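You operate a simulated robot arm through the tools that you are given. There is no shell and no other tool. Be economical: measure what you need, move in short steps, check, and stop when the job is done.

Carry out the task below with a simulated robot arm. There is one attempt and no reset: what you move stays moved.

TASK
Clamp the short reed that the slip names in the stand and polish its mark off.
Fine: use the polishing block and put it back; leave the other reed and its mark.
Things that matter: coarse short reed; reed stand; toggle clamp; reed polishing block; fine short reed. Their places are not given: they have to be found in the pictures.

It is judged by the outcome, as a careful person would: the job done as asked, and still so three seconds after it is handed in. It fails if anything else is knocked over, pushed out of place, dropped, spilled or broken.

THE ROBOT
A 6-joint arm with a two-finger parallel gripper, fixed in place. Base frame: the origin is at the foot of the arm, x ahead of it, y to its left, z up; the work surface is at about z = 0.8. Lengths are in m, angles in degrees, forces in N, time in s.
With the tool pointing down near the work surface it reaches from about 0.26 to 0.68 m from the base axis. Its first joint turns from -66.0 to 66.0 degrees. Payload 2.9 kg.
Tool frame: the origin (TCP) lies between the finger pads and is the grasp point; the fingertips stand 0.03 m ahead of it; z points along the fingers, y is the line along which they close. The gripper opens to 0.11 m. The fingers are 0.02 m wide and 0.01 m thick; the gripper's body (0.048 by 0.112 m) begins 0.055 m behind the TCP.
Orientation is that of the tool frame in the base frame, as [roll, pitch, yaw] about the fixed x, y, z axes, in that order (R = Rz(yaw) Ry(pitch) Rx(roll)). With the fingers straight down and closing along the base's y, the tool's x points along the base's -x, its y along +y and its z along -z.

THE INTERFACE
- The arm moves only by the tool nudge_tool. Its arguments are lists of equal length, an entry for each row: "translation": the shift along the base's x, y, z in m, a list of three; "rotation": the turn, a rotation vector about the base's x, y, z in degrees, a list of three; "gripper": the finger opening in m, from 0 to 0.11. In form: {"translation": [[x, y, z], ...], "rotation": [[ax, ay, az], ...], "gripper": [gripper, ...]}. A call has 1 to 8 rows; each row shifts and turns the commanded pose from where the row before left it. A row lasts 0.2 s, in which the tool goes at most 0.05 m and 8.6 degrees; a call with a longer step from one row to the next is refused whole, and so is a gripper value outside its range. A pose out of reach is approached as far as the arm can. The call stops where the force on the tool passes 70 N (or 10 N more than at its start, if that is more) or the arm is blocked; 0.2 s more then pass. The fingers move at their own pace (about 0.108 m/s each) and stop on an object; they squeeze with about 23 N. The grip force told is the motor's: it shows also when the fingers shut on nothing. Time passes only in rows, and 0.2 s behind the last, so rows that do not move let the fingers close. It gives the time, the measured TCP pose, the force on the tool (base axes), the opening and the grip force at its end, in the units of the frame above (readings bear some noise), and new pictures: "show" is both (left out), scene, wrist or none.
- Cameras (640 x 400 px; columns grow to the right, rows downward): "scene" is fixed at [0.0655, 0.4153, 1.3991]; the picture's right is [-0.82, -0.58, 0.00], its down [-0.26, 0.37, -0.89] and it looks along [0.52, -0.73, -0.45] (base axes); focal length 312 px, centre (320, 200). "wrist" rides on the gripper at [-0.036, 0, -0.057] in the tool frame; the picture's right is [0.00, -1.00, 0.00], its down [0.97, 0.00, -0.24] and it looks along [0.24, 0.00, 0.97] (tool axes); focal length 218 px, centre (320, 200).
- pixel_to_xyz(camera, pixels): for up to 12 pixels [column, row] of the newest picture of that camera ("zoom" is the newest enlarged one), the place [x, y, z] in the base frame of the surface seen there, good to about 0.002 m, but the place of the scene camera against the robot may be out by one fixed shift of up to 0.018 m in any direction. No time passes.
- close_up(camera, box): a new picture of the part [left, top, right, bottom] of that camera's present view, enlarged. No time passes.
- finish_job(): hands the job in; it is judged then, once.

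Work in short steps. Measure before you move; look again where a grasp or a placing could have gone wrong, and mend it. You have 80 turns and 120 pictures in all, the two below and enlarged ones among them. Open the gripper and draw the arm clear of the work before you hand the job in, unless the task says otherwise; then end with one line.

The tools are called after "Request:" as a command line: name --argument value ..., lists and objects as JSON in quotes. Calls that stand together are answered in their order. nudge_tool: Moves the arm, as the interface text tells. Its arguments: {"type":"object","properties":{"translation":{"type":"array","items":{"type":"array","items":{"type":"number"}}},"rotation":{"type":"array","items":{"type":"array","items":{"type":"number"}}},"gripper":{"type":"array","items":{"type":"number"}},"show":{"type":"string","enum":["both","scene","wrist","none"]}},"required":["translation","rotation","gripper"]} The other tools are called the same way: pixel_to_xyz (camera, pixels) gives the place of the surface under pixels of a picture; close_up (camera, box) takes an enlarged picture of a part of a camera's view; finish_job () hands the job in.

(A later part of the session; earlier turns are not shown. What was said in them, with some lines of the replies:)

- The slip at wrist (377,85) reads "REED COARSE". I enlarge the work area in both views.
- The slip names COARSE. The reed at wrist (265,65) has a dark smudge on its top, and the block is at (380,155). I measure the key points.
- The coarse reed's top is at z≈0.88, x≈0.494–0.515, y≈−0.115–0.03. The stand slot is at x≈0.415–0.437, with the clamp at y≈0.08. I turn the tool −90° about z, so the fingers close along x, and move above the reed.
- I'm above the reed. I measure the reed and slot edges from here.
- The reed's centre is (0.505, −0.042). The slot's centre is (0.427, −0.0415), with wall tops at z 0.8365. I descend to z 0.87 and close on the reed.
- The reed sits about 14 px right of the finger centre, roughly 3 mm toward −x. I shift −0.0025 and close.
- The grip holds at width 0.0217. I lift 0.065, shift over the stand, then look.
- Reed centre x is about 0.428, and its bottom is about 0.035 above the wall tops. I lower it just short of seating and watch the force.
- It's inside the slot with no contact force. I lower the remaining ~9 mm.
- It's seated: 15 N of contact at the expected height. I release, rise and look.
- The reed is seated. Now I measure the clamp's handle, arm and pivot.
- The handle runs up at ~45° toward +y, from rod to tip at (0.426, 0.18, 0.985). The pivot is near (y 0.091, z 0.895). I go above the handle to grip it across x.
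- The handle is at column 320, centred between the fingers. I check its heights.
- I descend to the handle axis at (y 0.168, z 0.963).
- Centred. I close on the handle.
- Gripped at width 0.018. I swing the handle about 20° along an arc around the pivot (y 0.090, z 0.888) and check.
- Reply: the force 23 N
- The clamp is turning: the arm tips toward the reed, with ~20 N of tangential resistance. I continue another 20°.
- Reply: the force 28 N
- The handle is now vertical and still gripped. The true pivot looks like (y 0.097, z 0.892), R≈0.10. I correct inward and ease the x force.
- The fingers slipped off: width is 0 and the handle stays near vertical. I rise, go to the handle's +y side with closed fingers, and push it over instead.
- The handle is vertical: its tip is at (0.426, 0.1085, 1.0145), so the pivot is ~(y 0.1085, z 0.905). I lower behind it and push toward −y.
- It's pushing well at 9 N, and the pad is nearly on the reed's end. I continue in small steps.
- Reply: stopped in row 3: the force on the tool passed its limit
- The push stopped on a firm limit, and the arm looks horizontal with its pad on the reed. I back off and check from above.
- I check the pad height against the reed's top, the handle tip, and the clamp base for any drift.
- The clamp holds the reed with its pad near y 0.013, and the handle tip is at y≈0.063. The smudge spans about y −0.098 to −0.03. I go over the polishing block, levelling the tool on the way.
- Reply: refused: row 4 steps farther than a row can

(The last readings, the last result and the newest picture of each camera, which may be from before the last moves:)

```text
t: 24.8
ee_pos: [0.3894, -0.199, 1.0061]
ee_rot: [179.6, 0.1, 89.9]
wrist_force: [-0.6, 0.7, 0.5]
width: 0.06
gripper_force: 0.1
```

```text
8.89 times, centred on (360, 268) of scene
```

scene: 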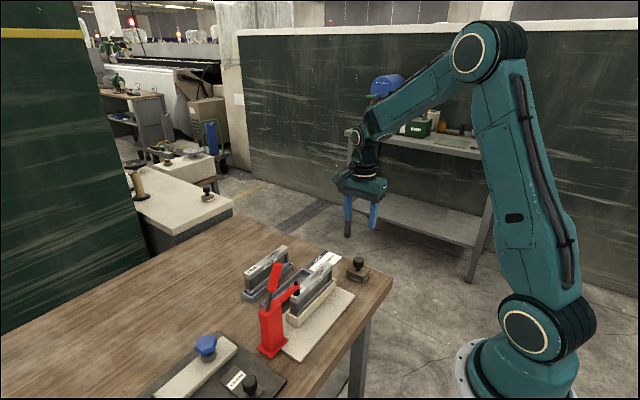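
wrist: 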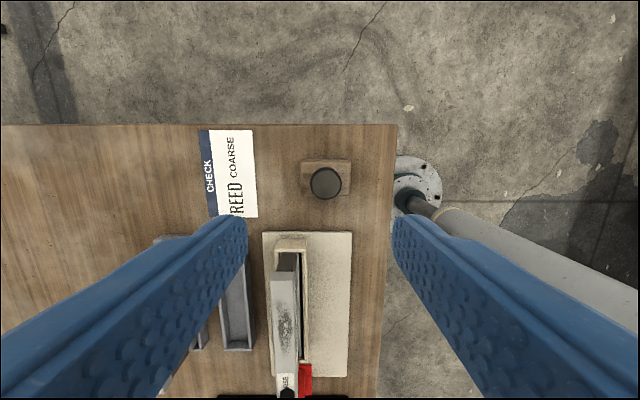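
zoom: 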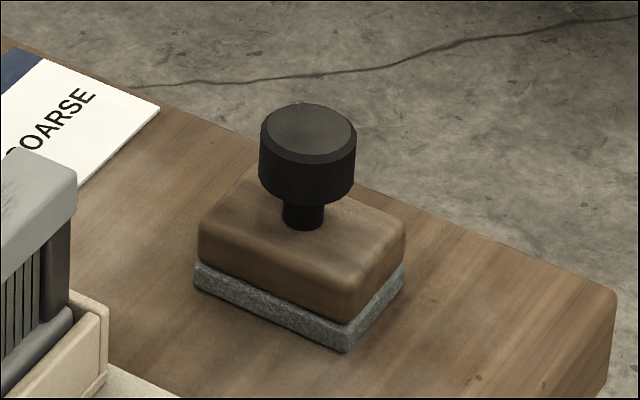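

The knob is ~0.026 in diameter at (0.3853, −0.2025), with its top at z 0.863. The block's top is at 0.8275, so the TCP must stay at about 0.861 or higher. I descend most of the way first.

Request:
nudge_tool --translation '[[-0.0042, -0.0035, -0.04], [0, 0, -0.04], [0, 0, -0.035], [0, 0, -0.02], [0, 0, 0]]' --rotation '[[0, 0, 0], [0, 0, 0], [0, 0, 0], [0, 0, 0], [0, 0, 0]]' --gripper '[0.05, 0.05, 0.05, 0.05, 0.05]'

Request:
close_up --camera "scene" --box '[310, 220, 410, 290]'

```text
t: 26.0
ee_pos: [0.3846, -0.2003, 0.8706]
ee_rot: [179.8, -0.1, 89.9]
wrist_force: [0.3, 0.0, 0.0]
width: 0.0499
gripper_force: 0.2
```

scene: 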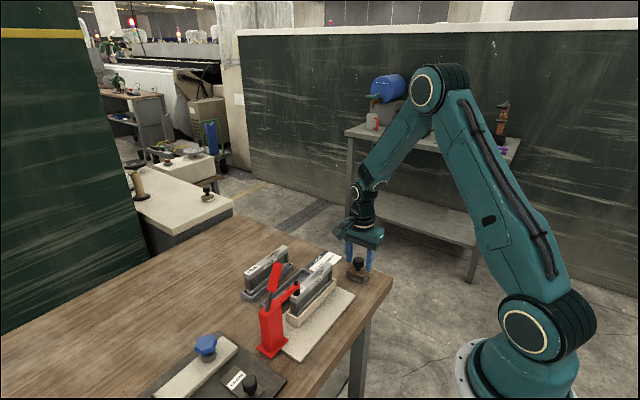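
wrist: 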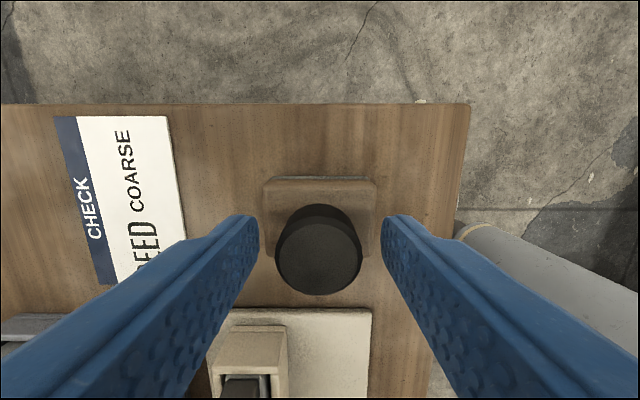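

```text
5.71 times, centred on (360, 255) of scene
```

zoom: 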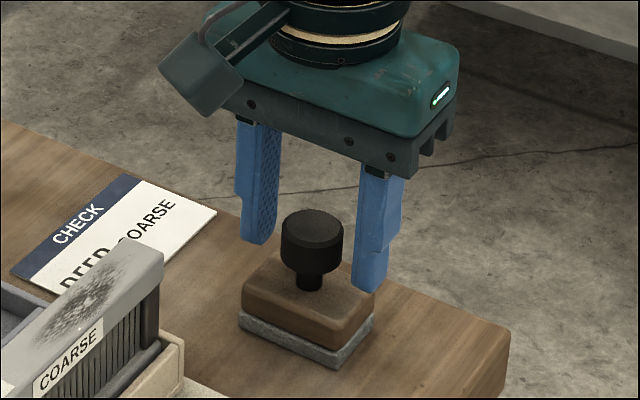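

Centred. I lower 10 mm and close.

Request:
nudge_tool --translation '[[0, -0.001, -0.005], [0, 0, -0.005], [0, 0, 0], [0, 0, 0], [0, 0, 0]]' --rotation '[[0, 0, 0], [0, 0, 0], [0, 0, 0], [0, 0, 0], [0, 0, 0]]' --gripper '[0.05, 0.05, 0.03, 0.01, 0]' --show "wrist"

```text
t: 27.2
ee_pos: [0.3855, -0.2032, 0.8613]
ee_rot: [179.8, -0.2, 90.0]
wrist_force: [-0.5, -0.3, 0.7]
width: 0.0288
gripper_force: 22.9
```

wrist: 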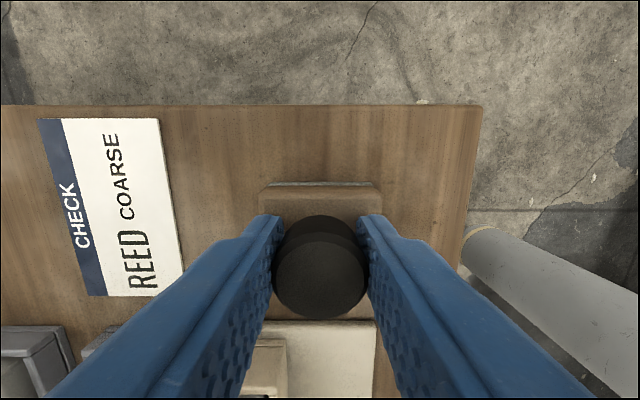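

Gripped at width 0.0288. I lift and carry it above the reed's mark at (0.427, −0.064).

Request:
nudge_tool --translation '[[0, 0, 0.03], [0, 0, 0.04], [0, 0, 0.045], [0.01, 0.035, 0], [0.01, 0.035, 0], [0.011, 0.035, 0], [0.01, 0.0335, 0], [0, 0, 0]]' --rotation '[[0, 0, 0], [0, 0, 0], [0, 0, 0], [0, 0, 0], [0, 0, 0], [0, 0, 0], [0, 0, 0], [0, 0, 0]]' --gripper '[0, 0, 0, 0, 0, 0, 0, 0]'

Request:
close_up --camera "scene" --box '[250, 200, 390, 330]'

```text
t: 29.0
ee_pos: [0.4262, -0.0653, 0.9764]
ee_rot: [179.8, 0.0, 89.9]
wrist_force: [-1.2, -0.6, -1.0]
width: 0.0291
gripper_force: 23.1
```

scene: 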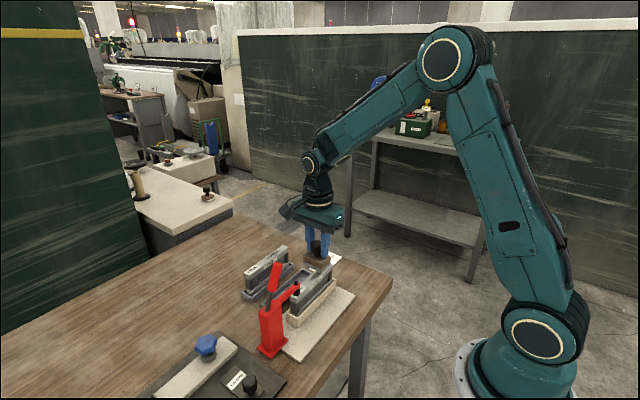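
wrist: 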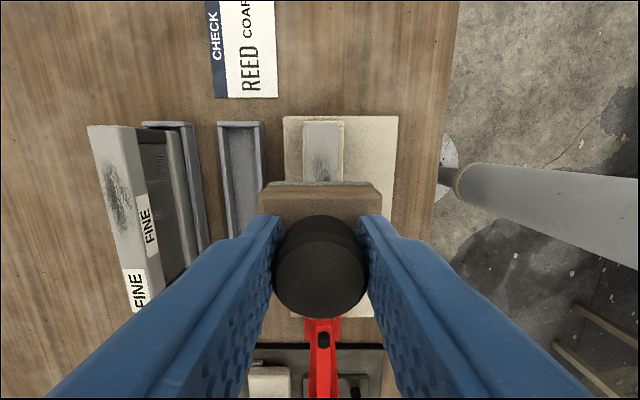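

```text
3.08 times, centred on (320, 265) of scene
```

zoom: 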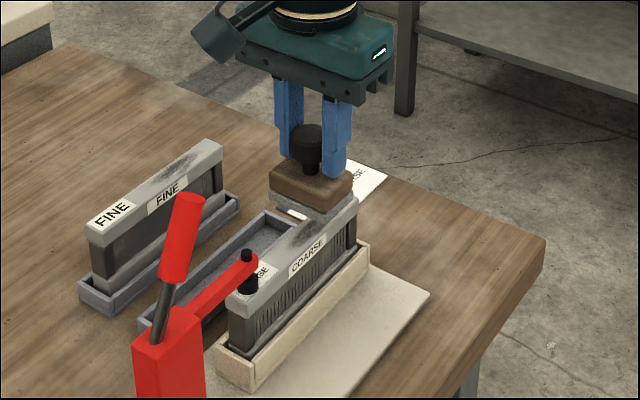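

I lower until light contact, expected around TCP z≈0.948.

Request:
nudge_tool --translation '[[0, 0, -0.015], [0, 0, -0.008], [0, 0, -0.004], [0, 0, -0.002], [0, 0, 0]]' --rotation '[[0, 0, 0], [0, 0, 0], [0, 0, 0], [0, 0, 0], [0, 0, 0]]' --gripper '[0, 0, 0, 0, 0]' --show "none"

```text
t: 30.2
ee_pos: [0.4279, -0.0646, 0.95]
ee_rot: [179.5, 0.0, 90.0]
wrist_force: [-5.7, -1.6, 25.3]
width: 0.0288
gripper_force: 22.7
```

Contact at 26 N. I ease 1 mm and make the first strokes along the reed.

Request:
nudge_tool --translation '[[0, -0.013, 0.001], [0, -0.013, 0], [0, 0.013, 0], [0, 0.013, 0], [0, 0.014, 0], [0, 0.014, 0], [0, -0.014, 0], [0, -0.014, 0]]' --rotation '[[0, 0, 0], [0, 0, 0], [0, 0, 0], [0, 0, 0], [0, 0, 0], [0, 0, 0], [0, 0, 0], [0, 0, 0]]' --gripper '[0, 0, 0, 0, 0, 0, 0, 0]' --show "scene"

Request:
close_up --camera "scene" --box '[250, 200, 390, 330]'

```text
t: 32.0
ee_pos: [0.4279, -0.0623, 0.9524]
ee_rot: [179.7, -0.1, 90.0]
wrist_force: [-0.3, -0.1, -1.0]
width: 0.0294
gripper_force: 23.0
```

scene: 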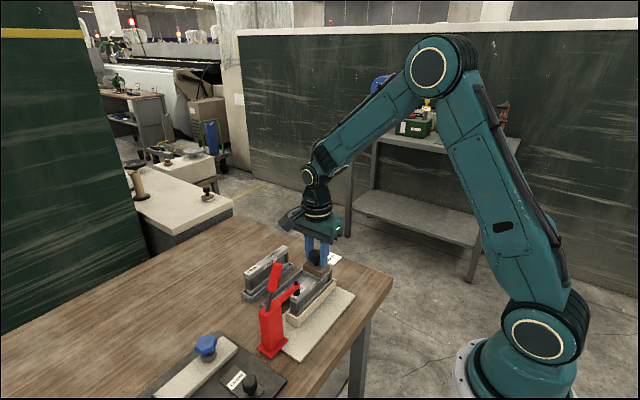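

```text
3.08 times, centred on (320, 265) of scene
```

zoom: 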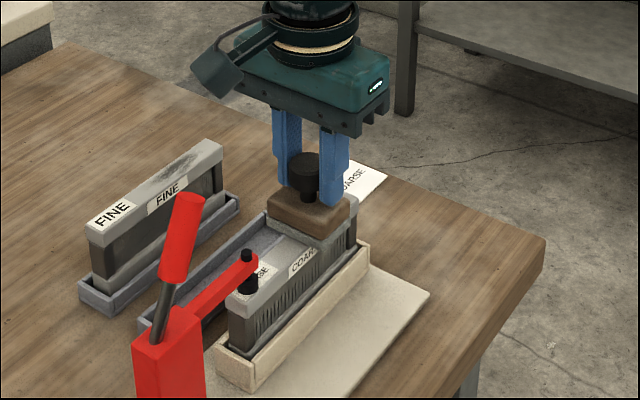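

The 1 mm ease lost contact (−1 N). I go back down 1.5 mm and stroke again.

Request:
nudge_tool --translation '[[0, 0, -0.0015], [0, -0.013, 0], [0, -0.013, 0], [0, 0.013, 0], [0, 0.013, 0], [0, 0.014, 0], [0, 0.014, 0], [0, -0.014, 0]]' --rotation '[[0, 0, 0], [0, 0, 0], [0, 0, 0], [0, 0, 0], [0, 0, 0], [0, 0, 0], [0, 0, 0], [0, 0, 0]]' --gripper '[0, 0, 0, 0, 0, 0, 0, 0]' --show "wrist"

```text
t: 33.8
ee_pos: [0.4261, -0.0501, 0.9508]
ee_rot: [179.7, -0.1, 90.1]
wrist_force: [1.1, 3.7, 10.4]
width: 0.0293
gripper_force: 23.1
```

wrist: 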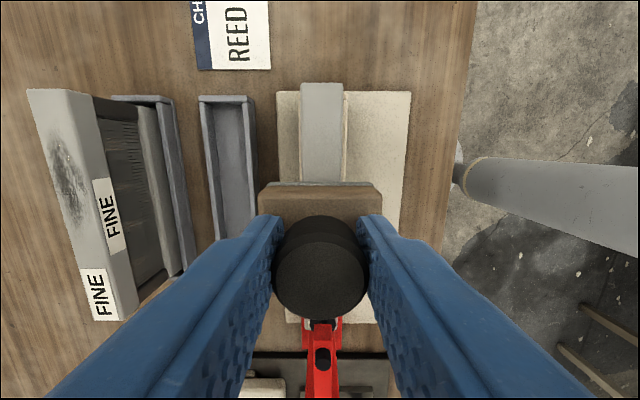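

At ~11 N the exposed part looks clean. One more set of full strokes, then I lift and inspect.

Request:
nudge_tool --translation '[[0, -0.014, 0], [0, -0.014, 0], [0, -0.014, 0], [0, 0.014, 0], [0, 0.014, 0], [0, 0.014, 0], [0, 0.013, 0], [0, -0.013, 0]]' --rotation '[[0, 0, 0], [0, 0, 0], [0, 0, 0], [0, 0, 0], [0, 0, 0], [0, 0, 0], [0, 0, 0], [0, 0, 0]]' --gripper '[0, 0, 0, 0, 0, 0, 0, 0]' --show "none"

Request:
nudge_tool --translation '[[0, -0.014, 0], [0, 0, 0.02], [-0.0, -0.03, 0.03], [-0.01, -0.035, 0.02], [-0.01, -0.03, 0], [-0.01, -0.03, 0], [0, 0, 0]]' --rotation '[[0, 0, 0], [0, 0, 0], [0, 0, 0], [0, 0, 0], [0, 0, 0], [0, 0, 0], [0, 0, 0]]' --gripper '[0, 0, 0, 0, 0, 0, 0]'

Request:
close_up --camera "scene" --box '[220, 220, 380, 360]'

```text
t: 35.6
ee_pos: [0.4269, -0.0477, 0.949]
ee_rot: [179.7, -0.2, 90.2]
wrist_force: [0.5, 9.4, 24.5]
width: 0.0293
gripper_force: 22.8
```

```text
t: 37.2
ee_pos: [0.3988, -0.1905, 1.0191]
ee_rot: [179.8, -0.2, 90.0]
wrist_force: [0.5, 0.1, -0.3]
width: 0.0288
gripper_force: 23.0
```

scene: 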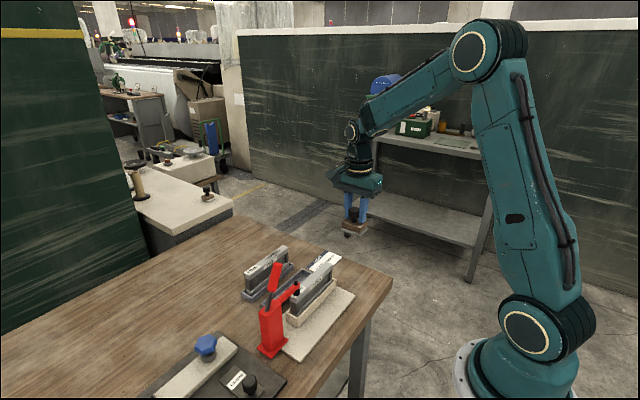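
wrist: 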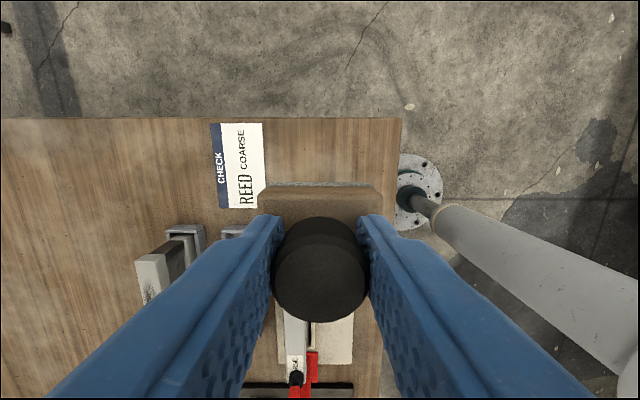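

```text
2.86 times, centred on (300, 290) of scene
```

zoom: 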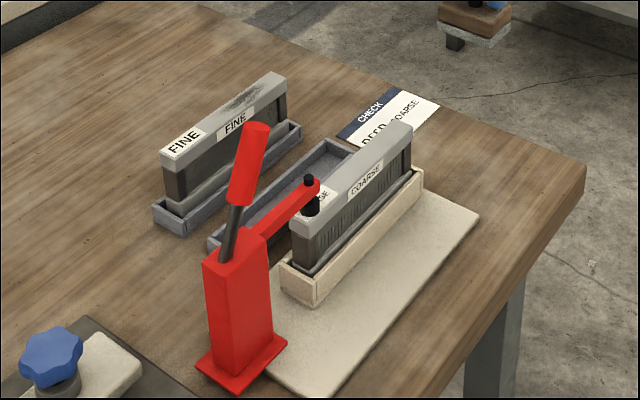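

The COARSE mark is gone and FINE's is intact. I zoom to verify while moving the block back over its spot.

Request:
close_up --camera "scene" --box '[285, 255, 335, 310]'

Request:
nudge_tool --translation '[[-0.0125, -0.012, -0.03], [0, 0, -0.04], [0, 0, -0.04], [0, 0, -0.03], [0, 0, 0]]' --rotation '[[0, 0, 0], [0, 0, 0], [0, 0, 0], [0, 0, 0], [0, 0, 0]]' --gripper '[0, 0, 0, 0, 0]' --show "wrist"

```text
7.27 times, centred on (310, 282) of scene
```

zoom: 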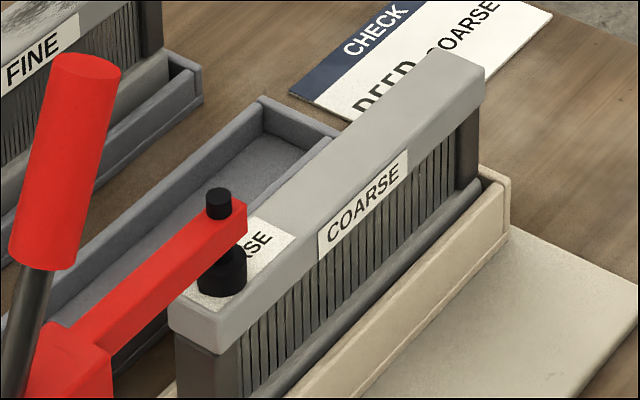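

```text
t: 38.4
ee_pos: [0.3851, -0.2021, 0.8794]
ee_rot: [179.8, 0.0, 90.0]
wrist_force: [-0.1, -0.6, -1.4]
width: 0.0291
gripper_force: 22.4
```

wrist: 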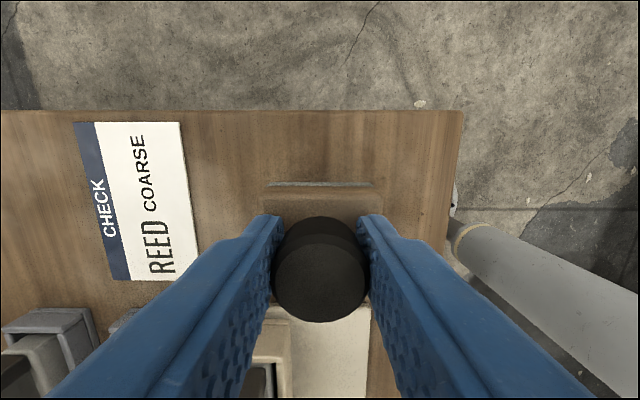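

Clean. The block is over its original spot, and I lower it to light contact.

Request:
nudge_tool --translation '[[0, 0, -0.01], [0, 0, -0.005], [0, 0, -0.002], [0, 0, 0]]' --rotation '[[0, 0, 0], [0, 0, 0], [0, 0, 0], [0, 0, 0]]' --gripper '[0, 0, 0, 0]' --show "none"

```text
t: 39.4
ee_pos: [0.3847, -0.2034, 0.8626]
ee_rot: [179.8, -0.1, 90.0]
wrist_force: [-0.2, -0.1, -2.1]
width: 0.0289
gripper_force: 23.4
```

Request:
nudge_tool --translation '[[0, 0, -0.001], [0, 0, -0.001], [0, 0, 0]]' --rotation '[[0, 0, 0], [0, 0, 0], [0, 0, 0]]' --gripper '[0, 0, 0]' --show "scene"

Request:
close_up --camera "scene" --box '[320, 230, 400, 290]'

```text
t: 40.2
ee_pos: [0.3864, -0.2019, 0.8616]
ee_rot: [179.8, -0.1, 90.0]
wrist_force: [-3.8, 3.0, 19.8]
width: 0.0289
gripper_force: 22.7
```

scene: 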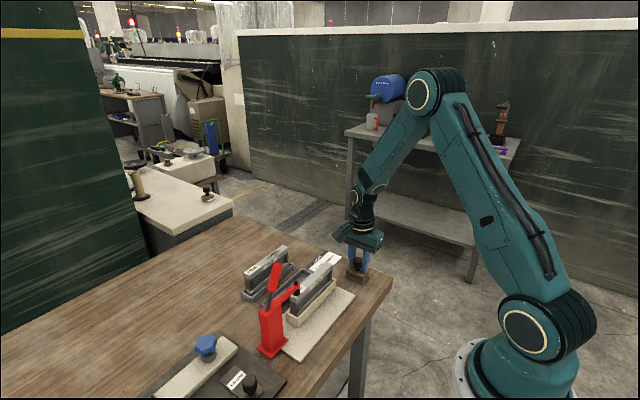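

```text
6.67 times, centred on (360, 260) of scene
```

zoom: 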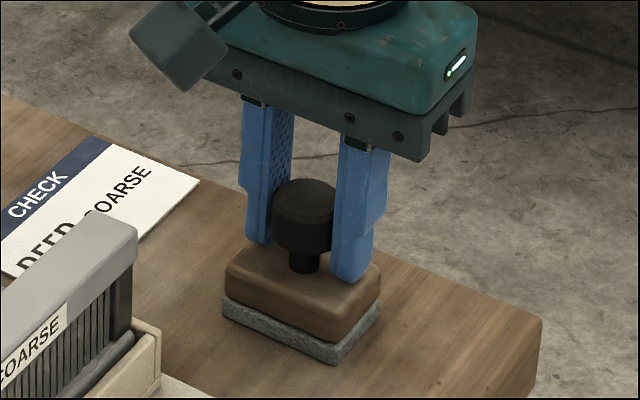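

The block is down (20 N contact). I release, rise and check its place.

Request:
nudge_tool --translation '[[0, 0, 0.001], [0, 0, 0], [0, 0, 0], [0, 0, 0.03], [0, 0, 0.05], [0, 0, 0.05], [0, 0, 0.02], [0, 0, 0]]' --rotation '[[0, 0, 0], [0, 0, 0], [0, 0, 0], [0, 0, 0], [0, 0, 0], [0, 0, 0], [0, 0, 0], [0, 0, 0]]' --gripper '[0.04, 0.06, 0.06, 0.06, 0.06, 0.06, 0.06, 0.06]'

Request:
close_up --camera "scene" --box '[220, 220, 400, 370]'

```text
t: 42.0
ee_pos: [0.3822, -0.1993, 1.0103]
ee_rot: [179.8, 0.0, 90.1]
wrist_force: [-0.8, 0.1, -0.4]
width: 0.0599
gripper_force: 0.1
```

scene: 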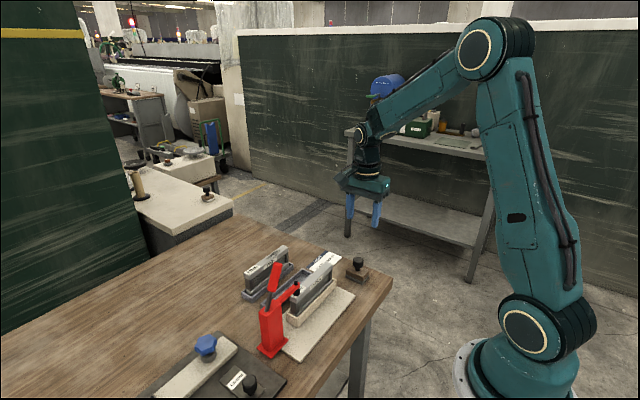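
wrist: 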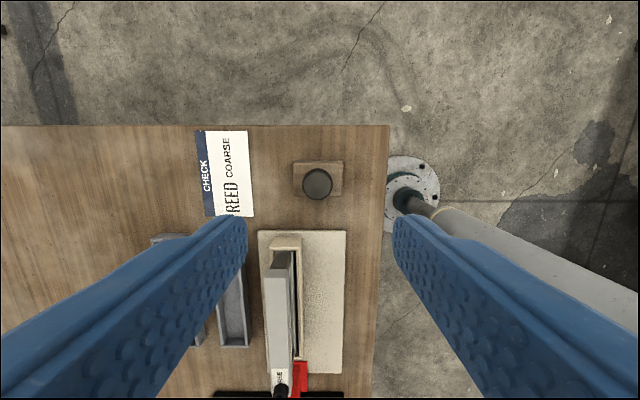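

```text
2.67 times, centred on (310, 295) of scene
```

zoom: 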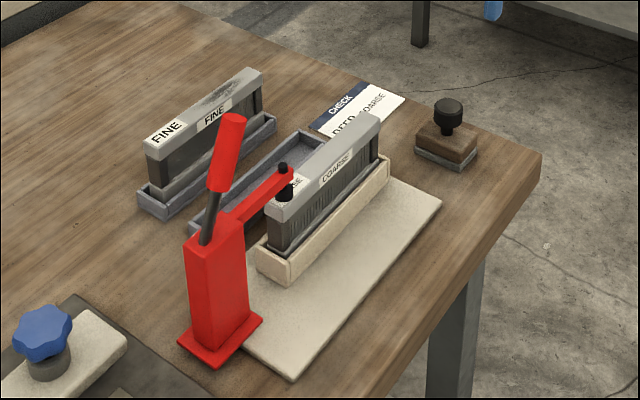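

The block is back in place, the reed is clamped and clean, and FINE is untouched. I draw the arm up and take one last look from above.

Request:
nudge_tool --translation '[[0, 0.03, 0.03], [0, 0.03, 0.03], [0, 0.02, 0.04], [0, 0, 0.03], [0, 0, 0]]' --rotation '[[0, 0, 0], [0, 0, 0], [0, 0, 0], [0, 0, 0], [0, 0, 0]]' --gripper '[0.11, 0.11, 0.11, 0.11, 0.11]' --show "wrist"

Request:
close_up --camera "wrist" --box '[210, 110, 370, 290]'

```text
t: 43.2
ee_pos: [0.3855, -0.1201, 1.1421]
ee_rot: [179.8, -0.1, 90.0]
wrist_force: [0.2, 0.0, -0.4]
width: 0.11
gripper_force: 0.1
```

wrist: 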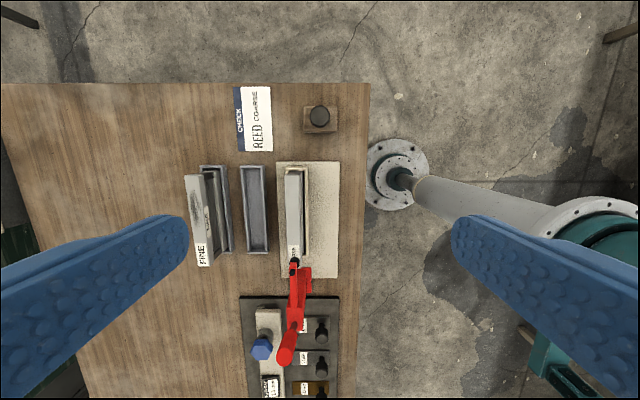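

```text
2.22 times, centred on (290, 200) of wrist
```

zoom: 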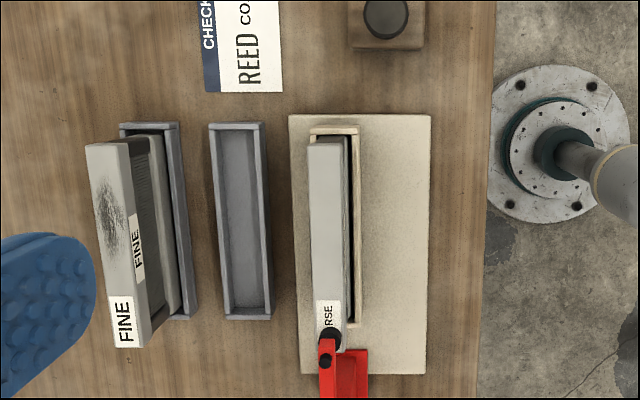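

Everything checks out, so I hand the job in.

Request:
finish_job

```text
The job is handed in.
```

The coarse short reed named on the slip is clamped in the stand with its mark polished off; the polishing block is back in its place, and the fine reed and its mark are untouched.
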